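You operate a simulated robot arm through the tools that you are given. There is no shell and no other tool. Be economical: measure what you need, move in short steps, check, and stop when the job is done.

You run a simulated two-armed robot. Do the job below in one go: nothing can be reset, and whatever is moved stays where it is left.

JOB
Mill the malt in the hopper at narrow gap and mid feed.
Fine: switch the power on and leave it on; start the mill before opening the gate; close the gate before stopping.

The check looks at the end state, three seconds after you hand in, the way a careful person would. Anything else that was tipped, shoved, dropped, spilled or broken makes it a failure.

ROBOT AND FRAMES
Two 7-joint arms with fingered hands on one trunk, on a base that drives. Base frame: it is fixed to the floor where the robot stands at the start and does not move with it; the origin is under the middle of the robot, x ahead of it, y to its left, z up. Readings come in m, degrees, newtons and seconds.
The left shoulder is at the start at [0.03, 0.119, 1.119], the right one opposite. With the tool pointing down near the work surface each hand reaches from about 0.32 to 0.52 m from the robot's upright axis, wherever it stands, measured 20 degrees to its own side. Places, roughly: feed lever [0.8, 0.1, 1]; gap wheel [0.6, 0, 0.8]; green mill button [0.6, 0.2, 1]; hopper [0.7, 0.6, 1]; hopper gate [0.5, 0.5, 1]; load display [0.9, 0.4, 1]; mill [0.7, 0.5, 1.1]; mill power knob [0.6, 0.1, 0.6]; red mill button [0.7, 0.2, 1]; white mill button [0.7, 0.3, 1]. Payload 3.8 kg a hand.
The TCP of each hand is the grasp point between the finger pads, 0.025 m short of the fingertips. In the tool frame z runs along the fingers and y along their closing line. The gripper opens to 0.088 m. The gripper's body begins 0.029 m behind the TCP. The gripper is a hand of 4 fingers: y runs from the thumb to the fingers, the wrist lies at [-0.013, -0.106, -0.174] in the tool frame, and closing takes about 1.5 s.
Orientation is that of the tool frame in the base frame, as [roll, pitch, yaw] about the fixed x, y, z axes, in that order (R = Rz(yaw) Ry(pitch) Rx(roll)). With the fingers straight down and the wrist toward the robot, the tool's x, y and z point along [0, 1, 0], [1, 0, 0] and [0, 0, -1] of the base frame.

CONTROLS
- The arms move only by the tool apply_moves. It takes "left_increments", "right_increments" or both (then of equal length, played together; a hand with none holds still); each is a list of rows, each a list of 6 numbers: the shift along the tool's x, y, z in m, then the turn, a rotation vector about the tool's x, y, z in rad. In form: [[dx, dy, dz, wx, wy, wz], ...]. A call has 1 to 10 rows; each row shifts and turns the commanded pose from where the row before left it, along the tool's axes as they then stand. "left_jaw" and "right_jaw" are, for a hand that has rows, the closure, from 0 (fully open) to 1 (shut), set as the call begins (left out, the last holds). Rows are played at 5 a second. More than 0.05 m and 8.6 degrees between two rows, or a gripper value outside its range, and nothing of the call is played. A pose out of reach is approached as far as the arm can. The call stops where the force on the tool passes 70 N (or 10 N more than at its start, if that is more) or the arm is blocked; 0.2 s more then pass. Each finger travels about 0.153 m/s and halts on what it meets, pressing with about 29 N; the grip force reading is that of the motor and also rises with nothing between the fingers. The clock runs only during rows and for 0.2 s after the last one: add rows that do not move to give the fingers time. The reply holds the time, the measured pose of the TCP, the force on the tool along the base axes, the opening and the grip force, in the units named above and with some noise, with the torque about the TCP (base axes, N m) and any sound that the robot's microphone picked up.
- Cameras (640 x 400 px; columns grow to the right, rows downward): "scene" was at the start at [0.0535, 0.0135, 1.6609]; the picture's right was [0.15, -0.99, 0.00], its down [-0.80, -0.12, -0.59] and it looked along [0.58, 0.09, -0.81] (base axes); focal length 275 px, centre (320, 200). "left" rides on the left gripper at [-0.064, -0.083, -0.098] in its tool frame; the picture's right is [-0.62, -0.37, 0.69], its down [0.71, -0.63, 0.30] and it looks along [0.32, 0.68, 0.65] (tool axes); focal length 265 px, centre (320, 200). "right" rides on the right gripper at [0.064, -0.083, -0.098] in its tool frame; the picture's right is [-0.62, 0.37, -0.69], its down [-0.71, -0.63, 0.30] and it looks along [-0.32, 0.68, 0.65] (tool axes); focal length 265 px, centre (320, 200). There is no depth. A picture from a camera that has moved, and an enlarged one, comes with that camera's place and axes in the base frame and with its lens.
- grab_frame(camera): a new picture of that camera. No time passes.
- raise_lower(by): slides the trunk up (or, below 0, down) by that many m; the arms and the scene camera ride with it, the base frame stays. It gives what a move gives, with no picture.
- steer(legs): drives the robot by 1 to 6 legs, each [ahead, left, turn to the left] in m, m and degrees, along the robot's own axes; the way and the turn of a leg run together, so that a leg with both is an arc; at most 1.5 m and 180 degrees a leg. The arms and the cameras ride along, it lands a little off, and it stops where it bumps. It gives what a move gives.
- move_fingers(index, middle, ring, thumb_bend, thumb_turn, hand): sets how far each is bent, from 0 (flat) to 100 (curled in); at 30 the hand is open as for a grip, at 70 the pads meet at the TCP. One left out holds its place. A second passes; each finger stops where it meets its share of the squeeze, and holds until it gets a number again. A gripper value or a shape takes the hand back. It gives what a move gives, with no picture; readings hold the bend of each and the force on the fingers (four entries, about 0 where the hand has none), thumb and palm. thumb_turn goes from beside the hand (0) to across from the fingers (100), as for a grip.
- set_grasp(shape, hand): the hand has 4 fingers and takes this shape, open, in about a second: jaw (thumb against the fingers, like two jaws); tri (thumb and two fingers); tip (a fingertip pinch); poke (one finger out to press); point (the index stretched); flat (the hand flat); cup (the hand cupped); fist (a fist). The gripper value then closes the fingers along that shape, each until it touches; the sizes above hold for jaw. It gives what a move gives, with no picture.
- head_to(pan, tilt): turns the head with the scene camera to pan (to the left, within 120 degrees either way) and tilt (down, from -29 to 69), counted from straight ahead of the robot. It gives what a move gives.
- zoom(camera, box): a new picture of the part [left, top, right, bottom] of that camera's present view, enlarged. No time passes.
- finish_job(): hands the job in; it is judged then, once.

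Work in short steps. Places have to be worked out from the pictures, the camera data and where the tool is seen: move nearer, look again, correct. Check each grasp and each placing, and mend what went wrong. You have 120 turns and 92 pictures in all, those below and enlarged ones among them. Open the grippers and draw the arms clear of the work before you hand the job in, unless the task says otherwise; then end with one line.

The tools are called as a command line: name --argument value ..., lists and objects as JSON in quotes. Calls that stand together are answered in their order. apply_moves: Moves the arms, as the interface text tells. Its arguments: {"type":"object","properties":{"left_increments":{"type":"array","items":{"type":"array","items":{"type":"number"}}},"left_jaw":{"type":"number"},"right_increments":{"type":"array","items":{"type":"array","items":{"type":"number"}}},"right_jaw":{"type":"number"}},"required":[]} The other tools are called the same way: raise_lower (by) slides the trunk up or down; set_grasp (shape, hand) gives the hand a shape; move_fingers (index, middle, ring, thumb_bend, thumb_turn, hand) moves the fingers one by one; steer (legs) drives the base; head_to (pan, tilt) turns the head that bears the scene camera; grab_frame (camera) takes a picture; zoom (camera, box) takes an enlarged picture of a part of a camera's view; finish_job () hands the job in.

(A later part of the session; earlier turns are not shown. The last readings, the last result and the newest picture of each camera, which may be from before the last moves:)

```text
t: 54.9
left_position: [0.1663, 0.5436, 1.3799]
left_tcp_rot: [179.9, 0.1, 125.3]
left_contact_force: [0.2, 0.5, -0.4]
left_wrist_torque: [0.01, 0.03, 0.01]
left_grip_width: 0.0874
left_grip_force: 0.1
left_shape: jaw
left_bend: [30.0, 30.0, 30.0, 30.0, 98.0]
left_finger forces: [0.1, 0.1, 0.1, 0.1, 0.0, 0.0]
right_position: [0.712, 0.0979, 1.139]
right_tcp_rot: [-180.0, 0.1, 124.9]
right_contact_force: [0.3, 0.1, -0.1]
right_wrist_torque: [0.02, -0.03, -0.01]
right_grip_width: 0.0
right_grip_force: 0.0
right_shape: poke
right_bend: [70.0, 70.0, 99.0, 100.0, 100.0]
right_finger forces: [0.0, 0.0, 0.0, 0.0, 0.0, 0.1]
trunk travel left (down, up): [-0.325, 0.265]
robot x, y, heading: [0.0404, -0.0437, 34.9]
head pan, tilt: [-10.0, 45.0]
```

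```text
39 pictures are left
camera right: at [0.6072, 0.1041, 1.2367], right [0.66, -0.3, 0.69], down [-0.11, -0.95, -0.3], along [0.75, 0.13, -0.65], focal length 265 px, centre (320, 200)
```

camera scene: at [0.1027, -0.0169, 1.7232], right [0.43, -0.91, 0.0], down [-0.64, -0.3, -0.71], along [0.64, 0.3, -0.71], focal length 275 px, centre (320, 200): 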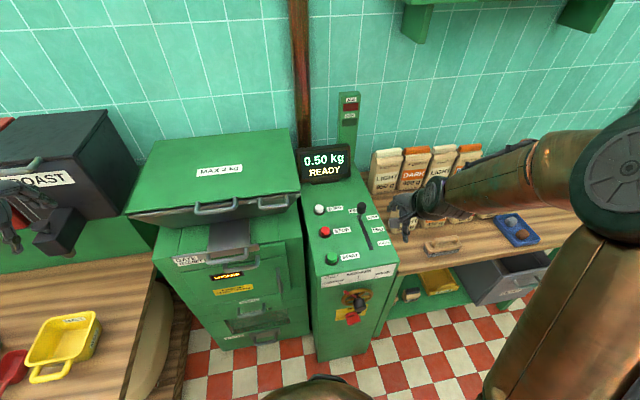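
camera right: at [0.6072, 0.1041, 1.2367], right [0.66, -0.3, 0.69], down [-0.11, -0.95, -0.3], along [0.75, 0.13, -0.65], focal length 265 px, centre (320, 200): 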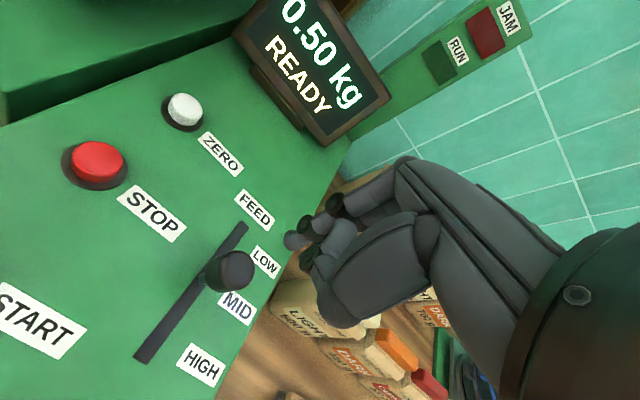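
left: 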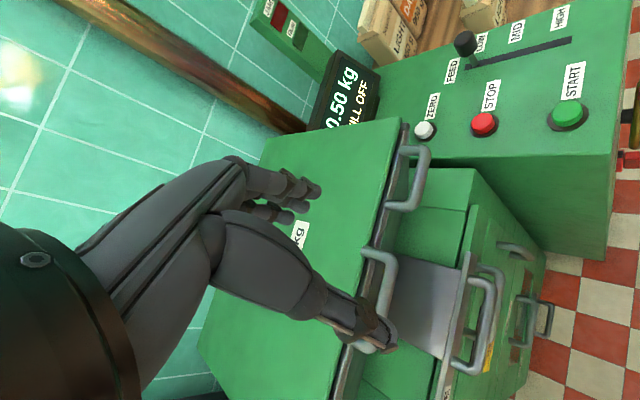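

The lever is at MID. Before starting the mill I want the left hand staged at the gate handle, so I look at it closely.

head_to --pan 15 --tilt 52

zoom --camera "scene" --box '[220, 150, 420, 310]'

grab_frame --camera "left"

```text
t: 55.8
left_position: [0.1657, 0.5434, 1.38]
left_tcp_rot: [180.0, 0.1, 125.2]
left_contact_force: [0.0, 0.1, -0.3]
left_wrist_torque: [-0.02, 0.03, 0.01]
left_grip_width: 0.0876
left_grip_force: 0.1
left_shape: jaw
left_bend: [30.0, 30.0, 30.0, 30.0, 98.0]
left_finger forces: [0.0, 0.0, 0.0, 0.0, 0.0, 0.0]
right_position: [0.7136, 0.0977, 1.138]
right_tcp_rot: [-179.9, 0.1, 124.9]
right_contact_force: [-0.6, 0.0, -0.1]
right_wrist_torque: [-0.02, 0.01, 0.02]
right_grip_width: 0.0002
right_grip_force: 0.0
right_shape: poke
right_bend: [70.0, 70.0, 99.0, 100.0, 100.0]
right_finger forces: [0.1, 0.0, 0.0, 0.0, 0.0, 0.0]
trunk travel left (down, up): [-0.325, 0.265]
robot x, y, heading: [0.0416, -0.0453, 35.2]
head pan, tilt: [15.0, 52.0]
```

```text
2.50 times, centred on (320, 230) of scene
camera zoom: at [0.0767, 0.0059, 1.7136], right [0.77, -0.64, 0.0], down [-0.51, -0.6, -0.62], along [0.39, 0.47, -0.79], focal length 687 px, centre (320, 125)
```

zoom: 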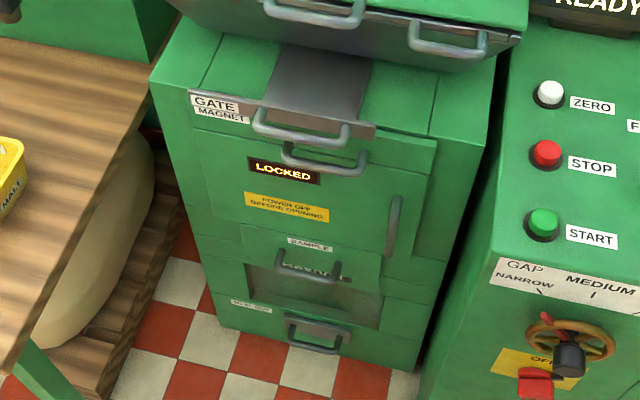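

```text
37 pictures are left
camera left: at [0.1342, 0.4425, 1.4785], right [0.06, -0.72, -0.69], down [-0.93, 0.22, -0.3], along [0.37, 0.66, -0.65], focal length 265 px, centre (320, 200)
```

left: 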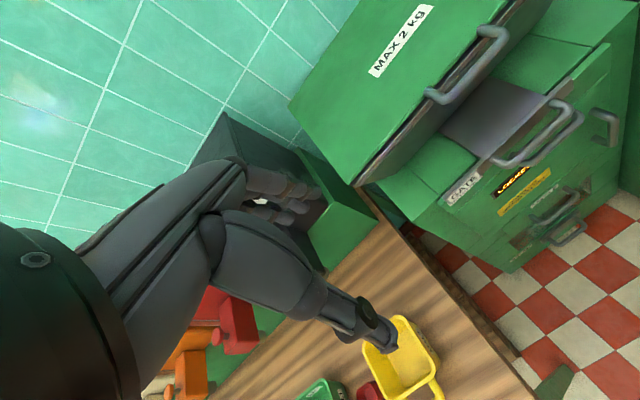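

The gate handle bar is at about fwd 0.592, lat 0.07–0.19, z 0.972, with a gap of about 3 cm to its flange; the magnet handle is about 3.5 cm lower. I move the left hand above its left half and look.

apply_moves --left_increments '[[-0.04, 0.027, 0, 0, 0, 0], [-0.04, 0.027, 0, 0, 0, 0], [-0.04, 0.027, 0, 0, 0, 0], [-0.04, 0.027, 0, 0, 0, 0], [-0.04, 0.027, 0, 0, 0, 0], [0, 0, 0.045, 0, 0, 0], [0, 0, 0.045, 0, 0, 0], [0, 0, 0.045, 0, 0, 0], [0, 0, 0.045, 0, 0, 0]]'

grab_frame --camera "left"

zoom --camera "scene" --box '[220, 120, 420, 280]'

```text
t: 57.8
left_position: [0.393, 0.4574, 1.2002]
left_tcp_rot: [-180.0, 0.0, 125.3]
left_contact_force: [-0.2, 0.4, 0.9]
left_wrist_torque: [-0.01, -0.01, -0.03]
left_grip_width: 0.0877
left_grip_force: 0.1
left_shape: jaw
left_bend: [30.0, 30.0, 30.0, 30.0, 98.0]
left_finger forces: [0.1, 0.0, 0.1, 0.1, 0.0, 0.1]
right_position: [0.713, 0.0989, 1.1383]
right_tcp_rot: [-179.9, 0.0, 124.9]
right_contact_force: [-0.2, -0.2, -0.4]
right_wrist_torque: [0.0, -0.02, 0.04]
right_grip_width: 0.0001
right_grip_force: 0.1
right_shape: poke
right_bend: [70.0, 70.0, 99.0, 100.0, 100.0]
right_finger forces: [0.0, 0.0, 0.0, 0.0, 0.0, 0.0]
trunk travel left (down, up): [-0.325, 0.265]
robot x, y, heading: [0.0422, -0.0452, 35.1]
head pan, tilt: [15.0, 52.0]
```

```text
36 pictures are left
camera left: at [0.3608, 0.356, 1.2981], right [0.06, -0.72, -0.69], down [-0.93, 0.22, -0.3], along [0.37, 0.66, -0.65], focal length 265 px, centre (320, 200)
```

left: 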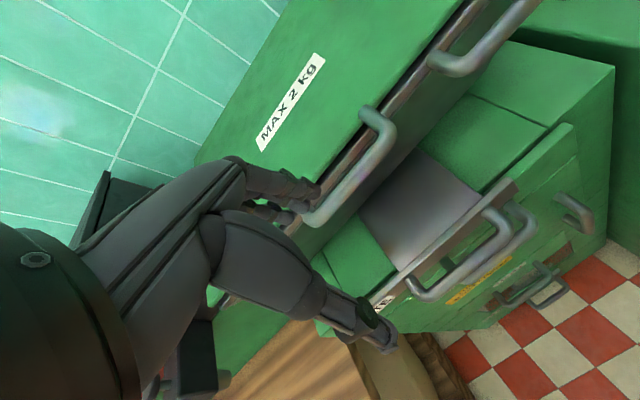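

```text
2.50 times, centred on (320, 200) of scene
camera zoom: at [0.0776, 0.0065, 1.7136], right [0.77, -0.64, 0.0], down [-0.51, -0.61, -0.61], along [0.39, 0.47, -0.79], focal length 687 px, centre (320, 200)
```

zoom: 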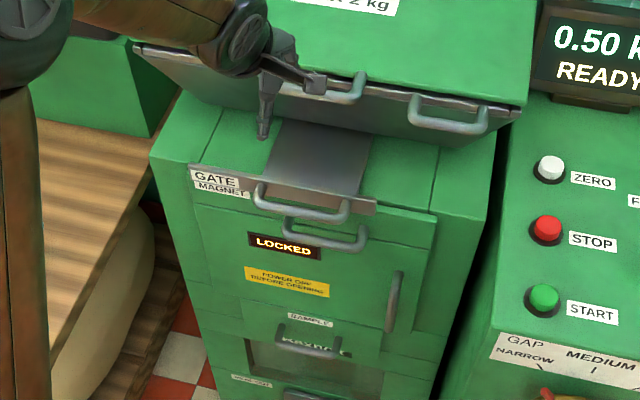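

The left hand is aligned: TCP fwd 0.585, lat 0.149, bar at fwd 0.593, gap centre about 0.613. I half-close the jaw to clear the hopper handle and fit the gap, then descend partway.

apply_moves --left_increments '[[0, 0, 0, 0, 0, 0], [0, 0, 0, 0, 0, 0], [0, 0, 0, 0, 0, 0], [0, 0, 0, 0, 0, 0], [0, 0, 0.04, 0, 0, 0], [0, 0, 0.04, 0, 0, 0], [0, 0, 0.04, 0, 0, 0], [0, 0, 0.03, 0, 0, 0]]' --left_jaw 0.5

grab_frame --camera "left"

zoom --camera "scene" --box '[250, 140, 370, 250]'

```text
t: 59.6
left_position: [0.3903, 0.4595, 1.0497]
left_tcp_rot: [-180.0, 0.0, 125.1]
left_contact_force: [0.5, 0.4, -1.4]
left_wrist_torque: [0.0, 0.01, 0.0]
left_grip_width: 0.0444
left_grip_force: 0.0
left_shape: jaw
left_bend: [74.0, 44.0, 41.0, 69.0, 100.0]
left_finger forces: [0.1, 0.0, 0.0, 0.1, 0.1, 0.0]
right_position: [0.7141, 0.0987, 1.1383]
right_tcp_rot: [-180.0, 0.0, 124.8]
right_contact_force: [-0.4, 0.0, 0.7]
right_wrist_torque: [0.02, -0.03, 0.02]
right_grip_width: 0.0
right_grip_force: 0.1
right_shape: poke
right_bend: [70.0, 70.0, 99.0, 100.0, 100.0]
right_finger forces: [0.0, 0.0, 0.0, 0.0, 0.1, 0.1]
trunk travel left (down, up): [-0.325, 0.265]
robot x, y, heading: [0.0459, -0.0437, 35.3]
head pan, tilt: [15.0, 52.0]
```

```text
34 pictures are left
camera left: at [0.3599, 0.358, 1.148], right [0.06, -0.72, -0.69], down [-0.93, 0.22, -0.3], along [0.37, 0.66, -0.65], focal length 265 px, centre (320, 200)
```

left: 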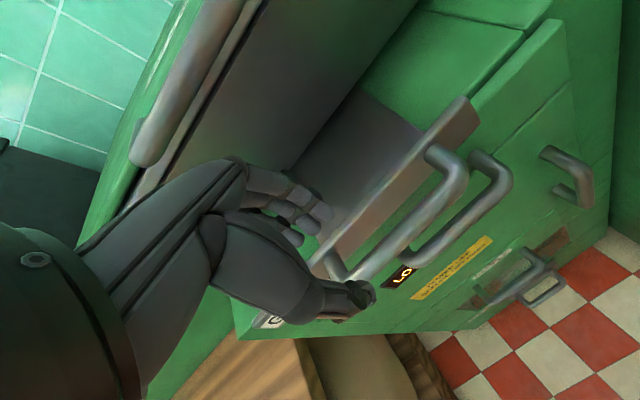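

```text
3.64 times, centred on (310, 195) of scene
camera zoom: at [0.0773, 0.0065, 1.7136], right [0.77, -0.64, 0.0], down [-0.51, -0.61, -0.61], along [0.39, 0.47, -0.79], focal length 999 px, centre (356, 218)
```

zoom: 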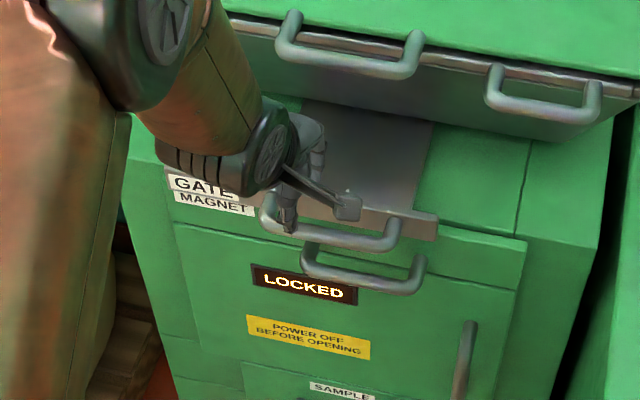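

The bar lies between thumb and fingers as projected. I shift 12 mm toward the handle's middle and descend to TCP z≈0.98.

apply_moves --left_increments '[[-0.012, 0.001, 0, 0, 0, 0], [0, 0, 0.03, 0, 0, 0], [0, 0, 0.02, 0, 0, 0], [0, 0, 0.018, 0, 0, 0], [0, 0, 0, 0, 0, 0]]'

grab_frame --camera "left"

```text
t: 60.8
left_position: [0.4003, 0.451, 0.9956]
left_tcp_rot: [178.2, 0.0, 125.4]
left_contact_force: [-7.0, -2.9, 63.6]
left_wrist_torque: [1.96, -1.5, 0.13]
left_grip_width: 0.0453
left_grip_force: 0.1
left_shape: jaw
left_bend: [74.0, 38.0, 42.0, 69.0, 100.0]
left_finger forces: [0.2, 61.5, 2.2, 0.1, 0.1, 0.1]
right_position: [0.7094, 0.0928, 1.1427]
right_tcp_rot: [179.6, -0.1, 124.9]
right_contact_force: [0.0, 0.2, 0.1]
right_wrist_torque: [0.0, 0.04, 0.0]
right_grip_width: 0.0001
right_grip_force: 0.1
right_shape: poke
right_bend: [70.0, 70.0, 99.0, 100.0, 100.0]
right_finger forces: [0.0, 0.1, 0.1, 0.1, 0.0, 0.1]
trunk travel left (down, up): [-0.325, 0.265]
robot x, y, heading: [0.0431, -0.0424, 35.2]
head pan, tilt: [15.0, 52.0]
```

```text
32 pictures are left
camera left: at [0.3669, 0.348, 1.0913], right [0.08, -0.71, -0.7], down [-0.92, 0.23, -0.32], along [0.39, 0.67, -0.63], focal length 265 px, centre (320, 200)
```

left: 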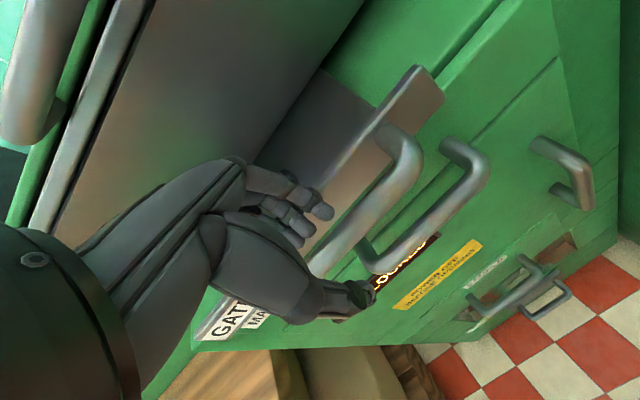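

The middle finger hit the flange top (about 61 N). I lift off and switch to the poke shape, which is slimmer for entering the gap.

apply_moves --left_increments '[[0, 0, -0.03, 0, 0, 0], [0, 0, -0.04, 0, 0, 0], [0, 0, -0.03, 0, 0, 0]]'

set_grasp --hand "left" --shape "poke"

grab_frame --camera "left"

zoom --camera "scene" --box '[250, 140, 370, 250]'

```text
t: 61.6
left_position: [0.3989, 0.4489, 1.0818]
left_tcp_rot: [-179.9, 0.0, 125.3]
left_contact_force: [0.1, -0.1, -0.1]
left_wrist_torque: [-0.03, 0.0, -0.02]
left_grip_width: 0.0444
left_grip_force: 0.0
left_shape: jaw
left_bend: [74.0, 44.0, 41.0, 69.0, 100.0]
left_finger forces: [0.0, 0.1, 0.0, 0.0, 0.0, 0.0]
right_position: [0.712, 0.0974, 1.1378]
right_tcp_rot: [-179.9, 0.0, 124.9]
right_contact_force: [0.0, 0.0, -1.2]
right_wrist_torque: [-0.01, 0.0, 0.03]
right_grip_width: 0.0001
right_grip_force: 0.1
right_shape: poke
right_bend: [70.0, 70.0, 99.0, 100.0, 100.0]
right_finger forces: [0.0, 0.1, 0.0, 0.0, 0.0, 0.0]
trunk travel left (down, up): [-0.325, 0.265]
robot x, y, heading: [0.0434, -0.0413, 35.3]
head pan, tilt: [15.0, 52.0]
```

```text
t: 62.5
left_position: [0.4003, 0.4481, 1.0832]
left_tcp_rot: [179.9, 0.0, 125.2]
left_contact_force: [-0.2, 0.2, 0.1]
left_wrist_torque: [-0.02, 0.01, 0.03]
left_grip_width: 0.0
left_grip_force: 0.1
left_shape: poke
left_bend: [70.0, 70.0, 99.0, 100.0, 100.0]
left_finger forces: [0.0, 0.1, 0.0, 0.1, 0.0, 0.0]
right_position: [0.7132, 0.0993, 1.1393]
right_tcp_rot: [180.0, 0.0, 124.8]
right_contact_force: [-0.7, 0.0, 0.6]
right_wrist_torque: [0.01, -0.01, -0.02]
right_grip_width: 0.0
right_grip_force: 0.0
right_shape: poke
right_bend: [70.0, 70.0, 99.0, 100.0, 100.0]
right_finger forces: [0.0, 0.1, 0.1, 0.1, 0.1, 0.1]
trunk travel left (down, up): [-0.325, 0.265]
robot x, y, heading: [0.0435, -0.0397, 35.1]
head pan, tilt: [15.0, 52.0]
```

```text
31 pictures are left
camera left: at [0.3679, 0.3475, 1.1812], right [0.06, -0.72, -0.69], down [-0.93, 0.22, -0.3], along [0.37, 0.66, -0.65], focal length 265 px, centre (320, 200)
```

left: 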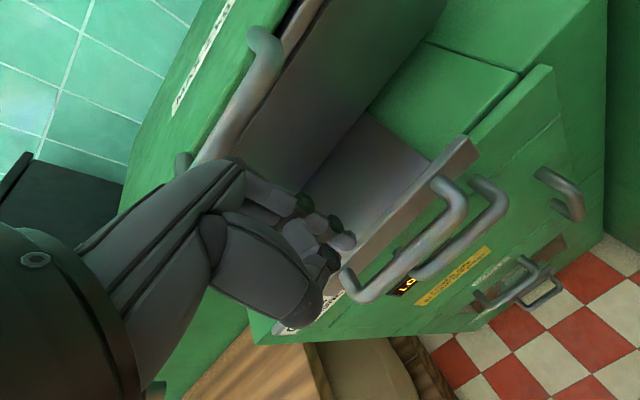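

```text
3.64 times, centred on (310, 195) of scene
camera zoom: at [0.0765, 0.0057, 1.7136], right [0.77, -0.64, 0.0], down [-0.5, -0.61, -0.62], along [0.39, 0.47, -0.79], focal length 999 px, centre (356, 218)
```

zoom: 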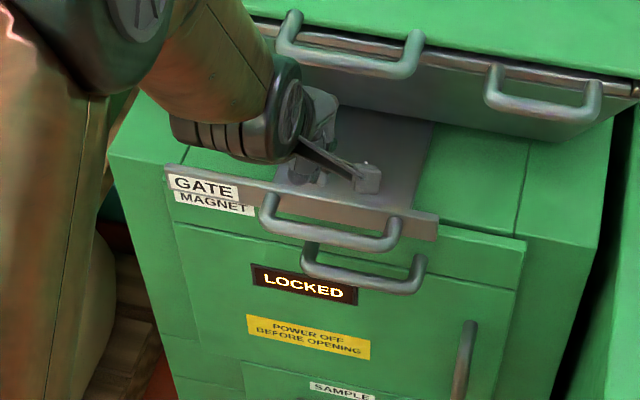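

I need a finer look at the gap before inserting the finger.

zoom --camera "left" --box '[300, 120, 500, 320]'

```text
2.00 times, centred on (400, 220) of left
camera zoom: at [0.3679, 0.3475, 1.1812], right [0.06, -0.72, -0.69], down [-0.93, 0.22, -0.3], along [0.37, 0.66, -0.65], focal length 531 px, centre (160, 160)
```

zoom: 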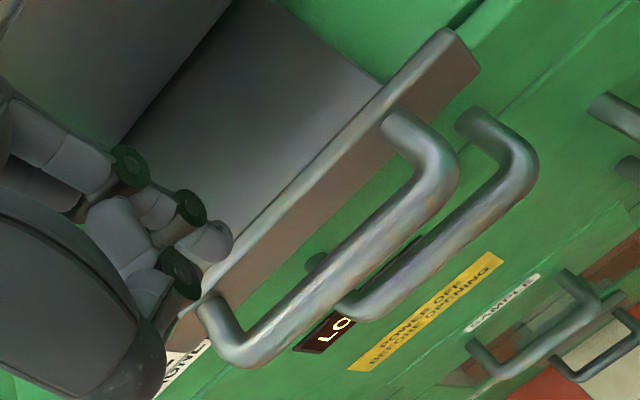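

The bar is confirmed at fwd 0.594, z 0.969, with the flange front at about 0.633. The poke finger slopes 45° forward going up, so I tilt the hand about 40° to make the finger vertical before inserting it.

apply_moves --left_increments '[[0, 0, 0, -0.14, 0, 0], [0, 0, 0, -0.14, 0, 0], [0, 0, 0, -0.14, 0, 0], [0, 0, 0, -0.14, 0, 0], [0, 0, 0, -0.14, 0, 0]]'

zoom --camera "left" --box '[220, 120, 460, 320]'

zoom --camera "scene" --box '[250, 140, 370, 250]'

```text
t: 63.7
left_position: [0.3993, 0.4486, 1.0815]
left_tcp_rot: [139.9, 0.0, 125.2]
left_contact_force: [0.2, 0.2, -0.5]
left_wrist_torque: [0.0, 0.02, -0.03]
left_grip_width: 0.0
left_grip_force: 0.1
left_shape: poke
left_bend: [70.0, 70.0, 99.0, 100.0, 100.0]
left_finger forces: [0.0, 0.0, 0.0, 0.1, 0.0, 0.1]
right_position: [0.7126, 0.0978, 1.1397]
right_tcp_rot: [179.9, 0.0, 124.9]
right_contact_force: [0.5, -0.4, 0.0]
right_wrist_torque: [-0.01, 0.02, -0.01]
right_grip_width: 0.0001
right_grip_force: 0.1
right_shape: poke
right_bend: [70.0, 70.0, 99.0, 100.0, 100.0]
right_finger forces: [0.0, 0.0, 0.0, 0.0, 0.1, 0.0]
trunk travel left (down, up): [-0.325, 0.265]
robot x, y, heading: [0.0454, -0.0394, 35.2]
head pan, tilt: [15.0, 52.0]
```

```text
2.00 times, centred on (340, 220) of left
camera zoom: at [0.332, 0.3227, 1.1032], right [0.49, -0.41, -0.77], down [-0.64, 0.42, -0.64], along [0.58, 0.81, -0.06], focal length 531 px, centre (280, 160)
```

zoom: 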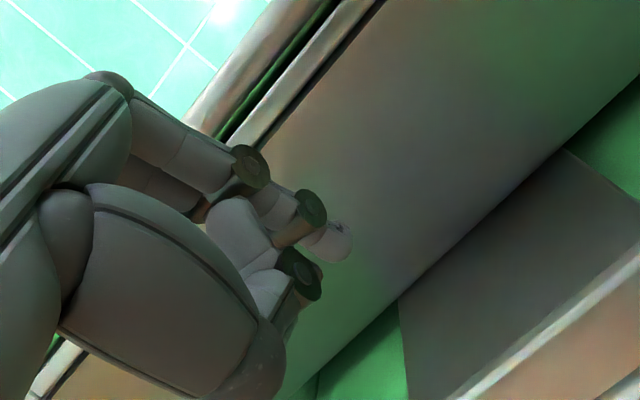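

```text
3.64 times, centred on (310, 195) of scene
camera zoom: at [0.077, 0.0065, 1.7136], right [0.77, -0.64, 0.0], down [-0.5, -0.61, -0.62], along [0.39, 0.47, -0.79], focal length 999 px, centre (356, 218)
```

zoom: 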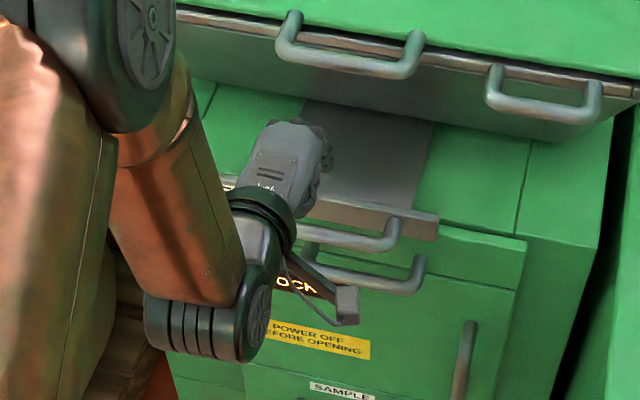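

The tilt worked. I move forward 8 mm and down 6 cm, so the tip sits just above the gap, and look.

apply_moves --left_increments '[[0, -0.0163, 0.0255, 0, 0, 0], [0, -0.0163, 0.0255, 0, 0, 0], [0, 0, 0, 0, 0, 0]]'

zoom --camera "left" --box '[220, 120, 460, 320]'

zoom --camera "scene" --box '[270, 150, 350, 223]'

```text
t: 64.5
left_position: [0.4071, 0.4531, 1.0213]
left_tcp_rot: [139.9, 0.0, 125.3]
left_contact_force: [0.5, 0.6, 0.7]
left_wrist_torque: [0.03, -0.02, -0.03]
left_grip_width: 0.0003
left_grip_force: 0.1
left_shape: poke
left_bend: [70.0, 70.0, 99.0, 100.0, 100.0]
left_finger forces: [0.0, 0.0, 0.1, 0.0, 0.0, 0.0]
right_position: [0.7128, 0.0982, 1.1382]
right_tcp_rot: [-180.0, -0.1, 124.9]
right_contact_force: [-0.3, -0.8, -0.2]
right_wrist_torque: [-0.02, -0.02, 0.0]
right_grip_width: 0.0001
right_grip_force: 0.1
right_shape: poke
right_bend: [70.0, 70.0, 99.0, 100.0, 100.0]
right_finger forces: [0.1, 0.1, 0.0, 0.1, 0.1, 0.0]
trunk travel left (down, up): [-0.325, 0.265]
robot x, y, heading: [0.0447, -0.0436, 35.1]
head pan, tilt: [15.0, 52.0]
```

```text
2.00 times, centred on (340, 220) of left
camera zoom: at [0.3389, 0.3273, 1.0431], right [0.49, -0.41, -0.77], down [-0.65, 0.42, -0.64], along [0.58, 0.81, -0.06], focal length 531 px, centre (280, 160)
```

zoom: 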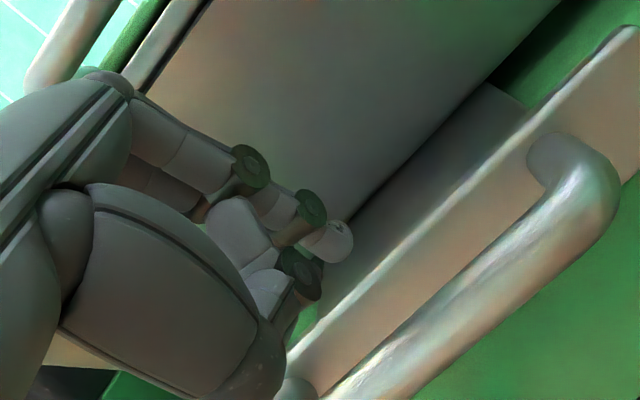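

```text
5.48 times, centred on (310, 186) of scene
camera zoom: at [0.0765, 0.0054, 1.7137], right [0.77, -0.64, 0.0], down [-0.5, -0.61, -0.62], along [0.39, 0.47, -0.79], focal length 1505 px, centre (375, 274)
```

zoom: 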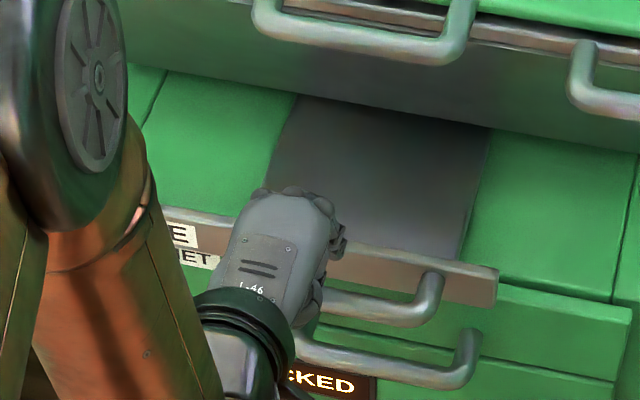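

The folded thumb would foul the bar at this tilt. I'll go back to fingers-down with only the index stretched to its open angle, which sits forward of the thumb with the bar between them.

apply_moves --left_increments '[[0, 0.022, -0.038, 0, 0, 0], [0, 0.017, -0.023, 0.14, 0, 0], [0, 0, 0, 0.14, 0, 0], [0, 0, 0, 0.14, 0, 0], [0, 0, 0, 0.14, 0, 0], [0, 0, 0, 0.14, 0, 0]]'

move_fingers --hand "left" --index 30 --middle 100 --ring 100

zoom --camera "left" --box '[220, 120, 460, 320]'

```text
t: 65.9
left_position: [0.3974, 0.4484, 1.0945]
left_tcp_rot: [-179.8, 0.1, 125.2]
left_contact_force: [-0.2, 0.1, 0.2]
left_wrist_torque: [-0.02, 0.01, -0.01]
left_grip_width: 0.0002
left_grip_force: 0.1
left_shape: poke
left_bend: [70.0, 70.0, 99.0, 100.0, 100.0]
left_finger forces: [0.0, 0.0, 0.0, 0.1, 0.0, 0.0]
right_position: [0.7126, 0.1, 1.1376]
right_tcp_rot: [180.0, -0.1, 124.9]
right_contact_force: [-0.4, -0.7, -0.2]
right_wrist_torque: [0.02, -0.01, -0.02]
right_grip_width: 0.0
right_grip_force: 0.1
right_shape: poke
right_bend: [70.0, 70.0, 99.0, 100.0, 100.0]
right_finger forces: [0.0, 0.0, 0.0, 0.0, 0.0, 0.1]
trunk travel left (down, up): [-0.325, 0.265]
robot x, y, heading: [0.0445, -0.0446, 35.2]
head pan, tilt: [15.0, 52.0]
```

```text
t: 66.9
left_position: [0.3976, 0.4486, 1.0947]
left_tcp_rot: [179.9, 0.1, 125.2]
left_contact_force: [-0.3, -0.2, -0.1]
left_wrist_torque: [0.0, 0.02, 0.02]
left_grip_width: 0.0486
left_grip_force: 0.0
left_shape: fingers
left_bend: [30.0, 100.0, 100.0, 100.0, 100.0]
left_finger forces: [0.1, 0.1, 0.1, 0.0, 0.1, 0.1]
right_position: [0.7121, 0.0984, 1.1382]
right_tcp_rot: [180.0, -0.1, 124.8]
right_contact_force: [-0.5, 0.3, -0.1]
right_wrist_torque: [-0.01, -0.02, -0.03]
right_grip_width: 0.0
right_grip_force: 0.1
right_shape: poke
right_bend: [70.0, 70.0, 99.0, 100.0, 100.0]
right_finger forces: [0.0, 0.0, 0.0, 0.1, 0.0, 0.1]
trunk travel left (down, up): [-0.325, 0.265]
robot x, y, heading: [0.0398, -0.0408, 35.2]
head pan, tilt: [15.0, 52.0]
```

```text
2.00 times, centred on (340, 220) of left
camera zoom: at [0.3663, 0.347, 1.1922], right [0.06, -0.72, -0.69], down [-0.93, 0.22, -0.3], along [0.37, 0.66, -0.65], focal length 531 px, centre (280, 160)
```

zoom: 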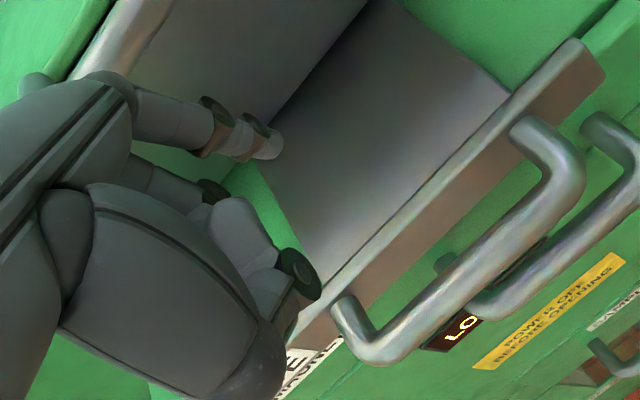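

The stretched index points straight down at tool y≈+0.057, z≈+0.03. The gap centre is at fwd≈0.6145, so I retreat 2.5 cm, descend to just above, then slowly in.

apply_moves --left_increments '[[0, -0.0255, 0, 0, 0, 0], [0, 0, 0.035, 0, 0, 0], [0, 0, 0.035, 0, 0, 0], [0, 0, 0, 0, 0, 0]]'

zoom --camera "left" --box '[220, 120, 460, 320]'

```text
t: 67.9
left_position: [0.3752, 0.4315, 1.0252]
left_tcp_rot: [-179.9, -0.1, 125.2]
left_contact_force: [-1.0, 0.1, -0.3]
left_wrist_torque: [0.03, 0.02, 0.06]
left_grip_width: 0.0486
left_grip_force: 0.2
left_shape: fingers
left_bend: [30.0, 100.0, 100.0, 100.0, 100.0]
left_finger forces: [0.0, 0.1, 0.1, 0.0, 0.0, 0.0]
right_position: [0.7125, 0.0978, 1.1393]
right_tcp_rot: [-180.0, -0.1, 125.0]
right_contact_force: [0.0, 0.1, 0.9]
right_wrist_torque: [0.0, -0.01, 0.0]
right_grip_width: 0.0001
right_grip_force: 0.0
right_shape: poke
right_bend: [70.0, 70.0, 99.0, 100.0, 100.0]
right_finger forces: [0.1, 0.0, 0.0, 0.0, 0.1, 0.0]
trunk travel left (down, up): [-0.325, 0.265]
robot x, y, heading: [0.0441, -0.042, 35.2]
head pan, tilt: [15.0, 52.0]
```

```text
2.00 times, centred on (340, 220) of left
camera zoom: at [0.3427, 0.3308, 1.1227], right [0.06, -0.72, -0.69], down [-0.93, 0.22, -0.3], along [0.37, 0.66, -0.65], focal length 531 px, centre (280, 160)
```

zoom: 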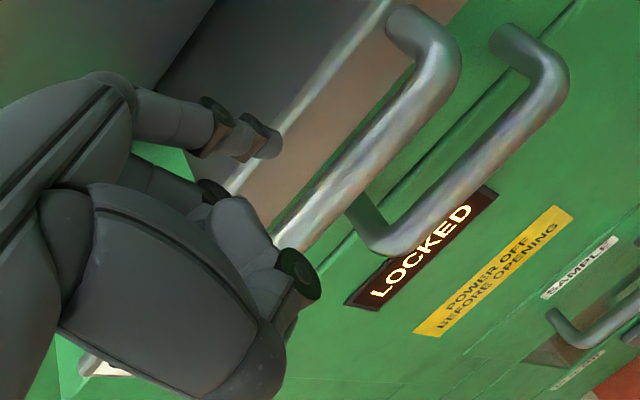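

The projection puts the tip only about 13 mm behind the bar centre, so I shift 8 mm forward and then descend slowly.

apply_moves --left_increments '[[0, 0.008, 0, 0, 0, 0], [0, 0, 0.012, 0, 0, 0], [0, 0, 0.012, 0, 0, 0], [0, 0, 0.01, 0, 0, 0], [0, 0, 0, 0, 0, 0]]'

zoom --camera "left" --box '[220, 120, 460, 320]'

```text
t: 69.1
left_position: [0.383, 0.4386, 0.9906]
left_tcp_rot: [180.0, 0.1, 125.2]
left_contact_force: [0.7, -0.7, -0.5]
left_wrist_torque: [-0.01, -0.02, 0.0]
left_grip_width: 0.0486
left_grip_force: 0.1
left_shape: fingers
left_bend: [30.0, 100.0, 100.0, 100.0, 100.0]
left_finger forces: [0.0, 0.0, 0.0, 0.0, 0.0, 0.0]
right_position: [0.713, 0.0982, 1.1382]
right_tcp_rot: [180.0, 0.1, 124.9]
right_contact_force: [-0.3, 0.2, 0.2]
right_wrist_torque: [0.02, 0.06, -0.01]
right_grip_width: 0.0
right_grip_force: 0.0
right_shape: poke
right_bend: [70.0, 70.0, 99.0, 100.0, 100.0]
right_finger forces: [0.0, 0.1, 0.1, 0.0, 0.1, 0.0]
trunk travel left (down, up): [-0.325, 0.265]
robot x, y, heading: [0.041, -0.0413, 35.2]
head pan, tilt: [15.0, 52.0]
```

```text
2.00 times, centred on (340, 220) of left
camera zoom: at [0.3511, 0.3366, 1.0889], right [0.06, -0.72, -0.69], down [-0.93, 0.22, -0.3], along [0.37, 0.66, -0.65], focal length 531 px, centre (280, 160)
```

zoom: 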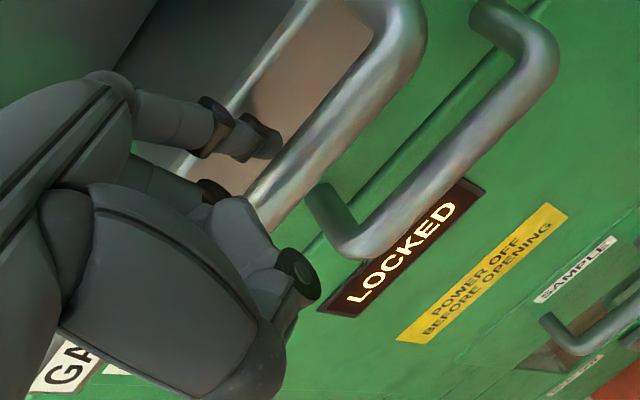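

The fingertip is between flange and bar with no contact. I lower it 1 cm more and bring the right poke finger over the green START button at about [0.557, 0.162, 0.975].

apply_moves --left_increments '[[0, 0, 0.01, 0, 0, 0], [0, 0, 0, 0, 0, 0], [0, 0, 0, 0, 0, 0], [0, 0, 0, 0, 0, 0], [0, 0, 0, 0, 0, 0], [0, 0, 0, 0, 0, 0]]' --right_increments '[[0.036, -0.023, 0, 0, 0, 0], [0.036, -0.023, 0, 0, 0, 0], [0.035, -0.023, 0, 0, 0, 0], [0.035, -0.022, 0, 0, 0, 0], [0, 0, 0.04, 0, 0, 0], [0, 0, 0.03, 0, 0, 0]]'

grab_frame --camera "right"

```text
t: 70.5
left_position: [0.3842, 0.4382, 0.9805]
left_tcp_rot: [180.0, 0.0, 125.3]
left_contact_force: [0.5, 0.2, -0.1]
left_wrist_torque: [-0.02, 0.0, 0.02]
left_grip_width: 0.0486
left_grip_force: 0.1
left_shape: fingers
left_bend: [30.0, 100.0, 100.0, 100.0, 100.0]
left_finger forces: [0.0, 0.0, 0.0, 0.0, 0.1, 0.0]
right_position: [0.5557, 0.1596, 1.0695]
right_tcp_rot: [179.9, 0.1, 124.8]
right_contact_force: [-0.3, -1.0, 0.2]
right_wrist_torque: [0.02, -0.02, 0.02]
right_grip_width: 0.0
right_grip_force: 0.2
right_shape: poke
right_bend: [70.0, 70.0, 99.0, 100.0, 100.0]
right_finger forces: [0.1, 0.1, 0.1, 0.0, 0.0, 0.0]
trunk travel left (down, up): [-0.325, 0.265]
robot x, y, heading: [0.0454, -0.0399, 35.2]
head pan, tilt: [15.0, 52.0]
```

```text
21 pictures are left
camera right: at [0.4509, 0.1656, 1.1671], right [0.66, -0.3, 0.69], down [-0.11, -0.95, -0.31], along [0.75, 0.13, -0.65], focal length 265 px, centre (320, 200)
```

right: 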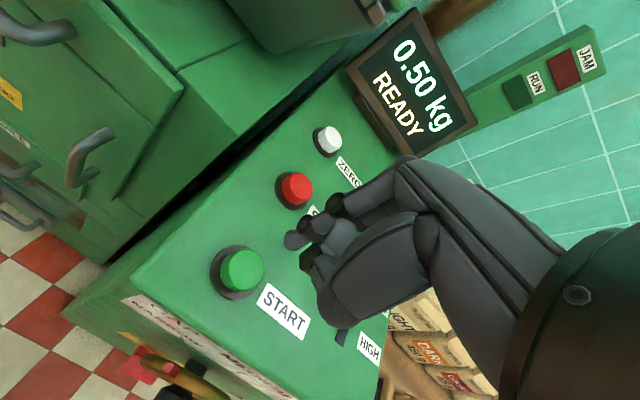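

The right finger is aligned over START. I press it and retract.

apply_moves --right_increments '[[0, -0.002, 0.04, 0, 0, 0], [0, 0, 0.02, 0, 0, 0], [0, 0, 0.008, 0, 0, 0], [0, 0, 0.006, 0, 0, 0], [0, 0, 0.004, 0, 0, 0]]'

apply_moves --right_increments '[[0, 0, -0.03, 0, 0, 0], [0, 0, -0.04, 0, 0, 0]]'

grab_frame --camera "right"

```text
t: 71.7
left_position: [0.3822, 0.4376, 0.9809]
left_tcp_rot: [180.0, 0.0, 125.2]
left_contact_force: [-0.3, 0.1, -0.1]
left_wrist_torque: [0.0, -0.03, -0.02]
left_grip_width: 0.0486
left_grip_force: 0.0
left_shape: fingers
left_bend: [30.0, 100.0, 100.0, 100.0, 100.0]
left_finger forces: [0.1, 0.1, 0.0, 0.0, 0.0, 0.0]
right_position: [0.5533, 0.1604, 0.9913]
right_tcp_rot: [180.0, 0.0, 124.9]
right_contact_force: [1.0, 0.4, 1.6]
right_wrist_torque: [-0.04, 0.0, 0.01]
right_grip_width: 0.0
right_grip_force: 0.0
right_shape: poke
right_bend: [70.0, 70.0, 99.0, 100.0, 100.0]
right_finger forces: [0.0, 2.0, 0.0, 0.0, 0.0, 0.0]
trunk travel left (down, up): [-0.325, 0.265]
robot x, y, heading: [0.0449, -0.0436, 35.2]
head pan, tilt: [15.0, 52.0]
```

```text
t: 72.3
left_position: [0.3831, 0.4394, 0.9803]
left_tcp_rot: [-180.0, 0.0, 125.2]
left_contact_force: [-0.1, 0.3, -0.8]
left_wrist_torque: [0.02, -0.01, -0.01]
left_grip_width: 0.0483
left_grip_force: 0.0
left_shape: fingers
left_bend: [30.0, 100.0, 100.0, 100.0, 100.0]
left_finger forces: [0.3, 0.0, 0.0, 0.0, 0.1, 0.0]
right_position: [0.5529, 0.1609, 1.0614]
right_tcp_rot: [-180.0, 0.0, 125.0]
right_contact_force: [-0.2, -0.7, -0.9]
right_wrist_torque: [-0.02, 0.0, -0.01]
right_grip_width: 0.0
right_grip_force: 0.0
right_shape: poke
right_bend: [70.0, 70.0, 99.0, 100.0, 100.0]
right_finger forces: [0.0, 0.0, 0.0, 0.0, 0.1, 0.1]
trunk travel left (down, up): [-0.325, 0.265]
robot x, y, heading: [0.0446, -0.0454, 35.2]
head pan, tilt: [15.0, 52.0]
```

```text
20 pictures are left
camera right: at [0.4478, 0.1668, 1.1592], right [0.66, -0.3, 0.69], down [-0.11, -0.95, -0.3], along [0.75, 0.13, -0.65], focal length 265 px, centre (320, 200)
```

right: 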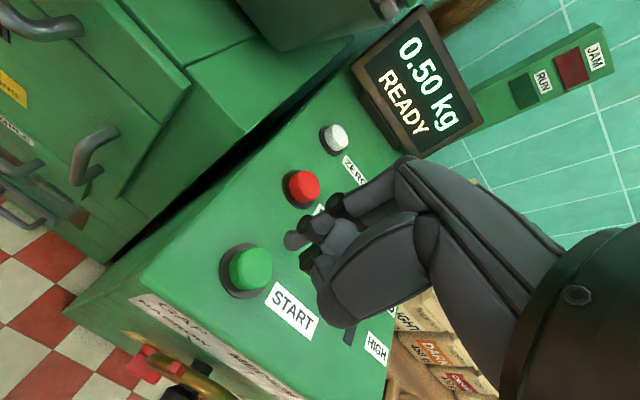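

Contact had only just begun (2 N at z 0.991), so I press deeper in small steps.

apply_moves --right_increments '[[0.002, 0.003, 0.04, 0, 0, 0], [0, 0, 0.03, 0, 0, 0], [0, 0, 0.006, 0, 0, 0], [0, 0, 0.006, 0, 0, 0]]'

```text
t: 73.3
left_position: [0.3832, 0.4375, 0.9809]
left_tcp_rot: [179.9, 0.0, 125.2]
left_contact_force: [0.2, -0.1, -0.1]
left_wrist_torque: [-0.02, 0.01, -0.02]
left_grip_width: 0.049
left_grip_force: 0.1
left_shape: fingers
left_bend: [30.0, 100.0, 100.0, 100.0, 100.0]
left_finger forces: [0.2, 0.0, 0.0, 0.0, 0.0, 0.0]
right_position: [0.557, 0.1674, 0.9839]
right_tcp_rot: [179.2, 0.0, 124.9]
right_contact_force: [5.7, 3.8, 30.4]
right_wrist_torque: [-0.22, -0.28, 0.05]
right_grip_width: 0.0
right_grip_force: 0.0
right_shape: poke
right_bend: [70.0, 70.0, 99.0, 100.0, 100.0]
right_finger forces: [0.0, 29.8, 0.0, 0.0, 0.1, 0.1]
trunk travel left (down, up): [-0.325, 0.265]
robot x, y, heading: [0.0431, -0.0394, 35.2]
head pan, tilt: [15.0, 52.0]
heard: click
```

Click heard. I retract and verify the mill is running.

apply_moves --right_increments '[[0, 0, -0.03, 0, 0, 0], [0, 0, -0.04, 0, 0, 0]]'

zoom --camera "right" --box '[220, 0, 620, 320]'

```text
t: 73.9
left_position: [0.382, 0.4381, 0.9815]
left_tcp_rot: [-180.0, 0.0, 125.2]
left_contact_force: [0.8, 0.6, 0.0]
left_wrist_torque: [-0.01, -0.02, -0.02]
left_grip_width: 0.0488
left_grip_force: 0.2
left_shape: fingers
left_bend: [30.0, 100.0, 100.0, 100.0, 100.0]
left_finger forces: [0.3, 0.0, 0.1, 0.0, 0.1, 0.1]
right_position: [0.552, 0.1623, 1.0479]
right_tcp_rot: [-179.7, 0.1, 125.0]
right_contact_force: [-0.2, 0.1, -0.4]
right_wrist_torque: [-0.02, 0.0, 0.01]
right_grip_width: 0.0
right_grip_force: 0.0
right_shape: poke
right_bend: [70.0, 70.0, 99.0, 100.0, 100.0]
right_finger forces: [0.0, 0.0, 0.0, 0.1, 0.1, 0.0]
trunk travel left (down, up): [-0.325, 0.265]
robot x, y, heading: [0.0444, -0.0413, 35.2]
head pan, tilt: [15.0, 52.0]
```

```text
1.25 times, centred on (420, 160) of right
camera zoom: at [0.4468, 0.1689, 1.1473], right [0.66, -0.3, 0.69], down [-0.11, -0.95, -0.3], along [0.74, 0.12, -0.66], focal length 332 px, centre (195, 250)
```

zoom: 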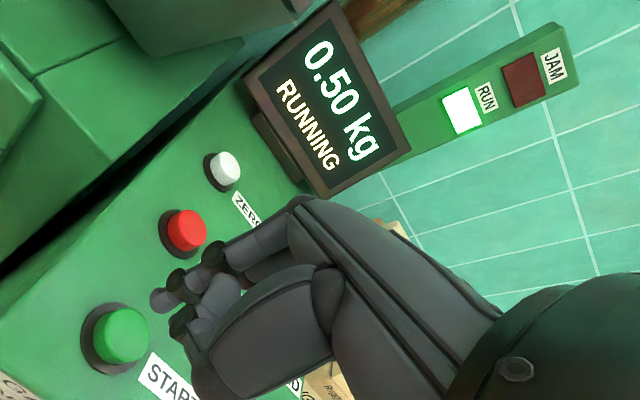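

RUNNING. Now I pull the gate toward the robot with the hooked left index, in small steps.

apply_moves --left_increments '[[0, -0.015, 0, 0, 0, 0], [0, -0.015, 0, 0, 0, 0], [0, -0.015, 0, 0, 0, 0], [0, -0.015, 0, 0, 0, 0]]'

grab_frame --camera "scene"

```text
t: 74.9
left_position: [0.3346, 0.4034, 0.9786]
left_tcp_rot: [179.9, 0.1, 125.2]
left_contact_force: [1.9, 0.7, 1.0]
left_wrist_torque: [0.02, -0.08, 0.01]
left_grip_width: 0.0497
left_grip_force: 1.1
left_shape: fingers
left_bend: [29.0, 100.0, 100.0, 100.0, 100.0]
left_finger forces: [1.8, 0.1, 0.0, 0.1, 0.1, 0.0]
right_position: [0.5542, 0.1635, 1.0492]
right_tcp_rot: [179.9, 0.0, 124.8]
right_contact_force: [-0.7, -0.1, -0.7]
right_wrist_torque: [-0.04, 0.0, -0.02]
right_grip_width: 0.0001
right_grip_force: 0.0
right_shape: poke
right_bend: [70.0, 70.0, 99.0, 100.0, 100.0]
right_finger forces: [0.0, 0.0, 0.0, 0.0, 0.0, 0.0]
trunk travel left (down, up): [-0.325, 0.265]
robot x, y, heading: [0.0443, -0.0424, 34.8]
head pan, tilt: [15.0, 52.0]
```

```text
18 pictures are left
camera scene: at [0.0763, 0.0058, 1.7136], right [0.77, -0.64, 0.0], down [-0.5, -0.61, -0.62], along [0.39, 0.47, -0.79], focal length 275 px, centre (320, 200)
```

scene: 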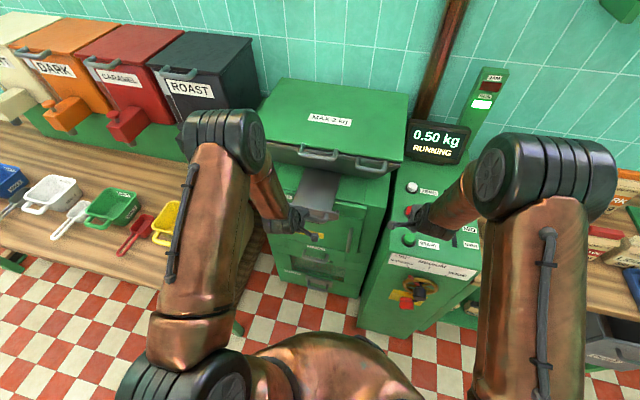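

The gate is coming out with low force. I pull a bit more, wait, and read the display.

apply_moves --left_increments '[[0, -0.015, 0, 0, 0, 0], [0, -0.015, 0, 0, 0, 0], [0, -0.015, 0, 0, 0, 0], [0, 0, 0, 0, 0, 0], [0, 0, 0, 0, 0, 0], [0, 0, 0, 0, 0, 0]]'

zoom --camera "scene" --box '[260, 60, 520, 260]'

```text
t: 76.3
left_position: [0.3032, 0.3795, 0.9793]
left_tcp_rot: [179.7, -0.1, 125.2]
left_contact_force: [20.6, 15.1, 5.8]
left_wrist_torque: [0.24, -0.36, 0.14]
left_grip_width: 0.0628
left_grip_force: 10.5
left_shape: fingers
left_bend: [14.0, 100.0, 100.0, 100.0, 100.0]
left_finger forces: [21.4, 0.0, 0.0, 0.0, 0.0, 0.1]
right_position: [0.5556, 0.1652, 1.0484]
right_tcp_rot: [-179.8, 0.0, 124.9]
right_contact_force: [-0.1, 0.3, 0.0]
right_wrist_torque: [0.01, 0.03, -0.02]
right_grip_width: 0.0
right_grip_force: 0.0
right_shape: poke
right_bend: [70.0, 70.0, 99.0, 100.0, 100.0]
right_finger forces: [0.0, 0.1, 0.0, 0.1, 0.0, 0.0]
trunk travel left (down, up): [-0.325, 0.265]
robot x, y, heading: [0.0435, -0.0413, 35.3]
head pan, tilt: [15.0, 52.0]
```

```text
2.00 times, centred on (390, 160) of scene
camera zoom: at [0.0801, 0.0081, 1.7135], right [0.77, -0.64, 0.0], down [-0.51, -0.61, -0.61], along [0.39, 0.47, -0.79], focal length 549 px, centre (180, 280)
```

zoom: 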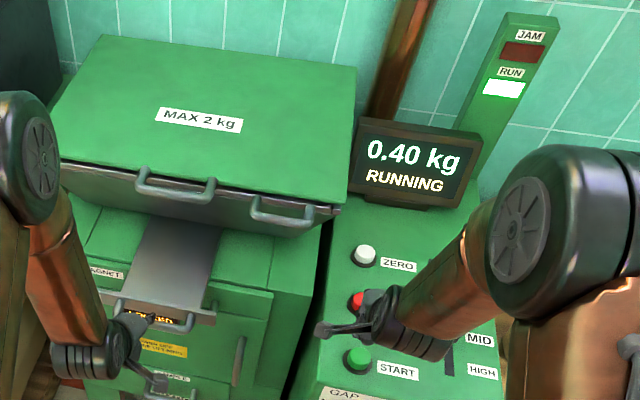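

0.40 kg and falling, with the gate at its stop. I relax the pull slightly and move the right finger above the red STOP button while milling continues.

apply_moves --left_increments '[[0, 0.008, 0, 0, 0, 0], [0, 0.007, 0, 0, 0, 0], [0, 0, 0, 0, 0, 0], [0, 0, 0, 0, 0, 0], [0, 0, 0, 0, 0, 0], [0, 0, 0, 0, 0, 0], [0, 0, 0, 0, 0, 0], [0, 0, 0, 0, 0, 0]]' --right_increments '[[0, 0, -0.02, 0, 0, 0], [-0.003, 0.036, 0, 0, 0, 0], [-0.002, 0.036, 0, 0, 0, 0], [-0.002, 0.036, 0, 0, 0, 0], [0, 0, 0, 0, 0, 0], [0, 0, 0, 0, 0, 0], [0, 0, 0, 0, 0, 0], [0, 0, 0, 0, 0, 0]]'

zoom --camera "scene" --box '[260, 60, 520, 260]'

```text
t: 78.1
left_position: [0.3112, 0.385, 0.9801]
left_tcp_rot: [179.9, -0.1, 125.1]
left_contact_force: [4.4, 3.7, 17.7]
left_wrist_torque: [0.51, -0.9, 0.01]
left_grip_width: 0.0583
left_grip_force: 8.5
left_shape: fingers
left_bend: [19.0, 100.0, 100.0, 100.0, 100.0]
left_finger forces: [18.1, 0.1, 0.1, 0.0, 0.1, 0.1]
right_position: [0.6488, 0.2202, 1.0705]
right_tcp_rot: [179.9, -0.1, 125.0]
right_contact_force: [0.5, 0.0, -0.1]
right_wrist_torque: [-0.03, -0.01, -0.02]
right_grip_width: 0.0
right_grip_force: 0.1
right_shape: poke
right_bend: [70.0, 70.0, 99.0, 100.0, 100.0]
right_finger forces: [0.0, 0.1, 0.0, 0.0, 0.1, 0.0]
trunk travel left (down, up): [-0.325, 0.265]
robot x, y, heading: [0.0437, -0.0412, 35.4]
head pan, tilt: [15.0, 52.0]
```

```text
2.00 times, centred on (390, 160) of scene
camera zoom: at [0.0765, 0.005, 1.7137], right [0.77, -0.64, 0.0], down [-0.5, -0.6, -0.62], along [0.39, 0.47, -0.79], focal length 549 px, centre (180, 280)
```

zoom: 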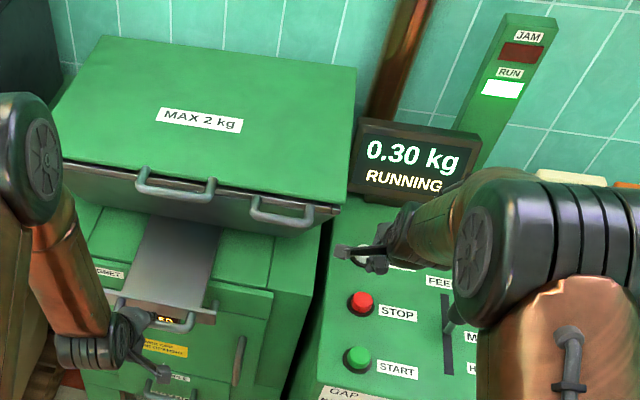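

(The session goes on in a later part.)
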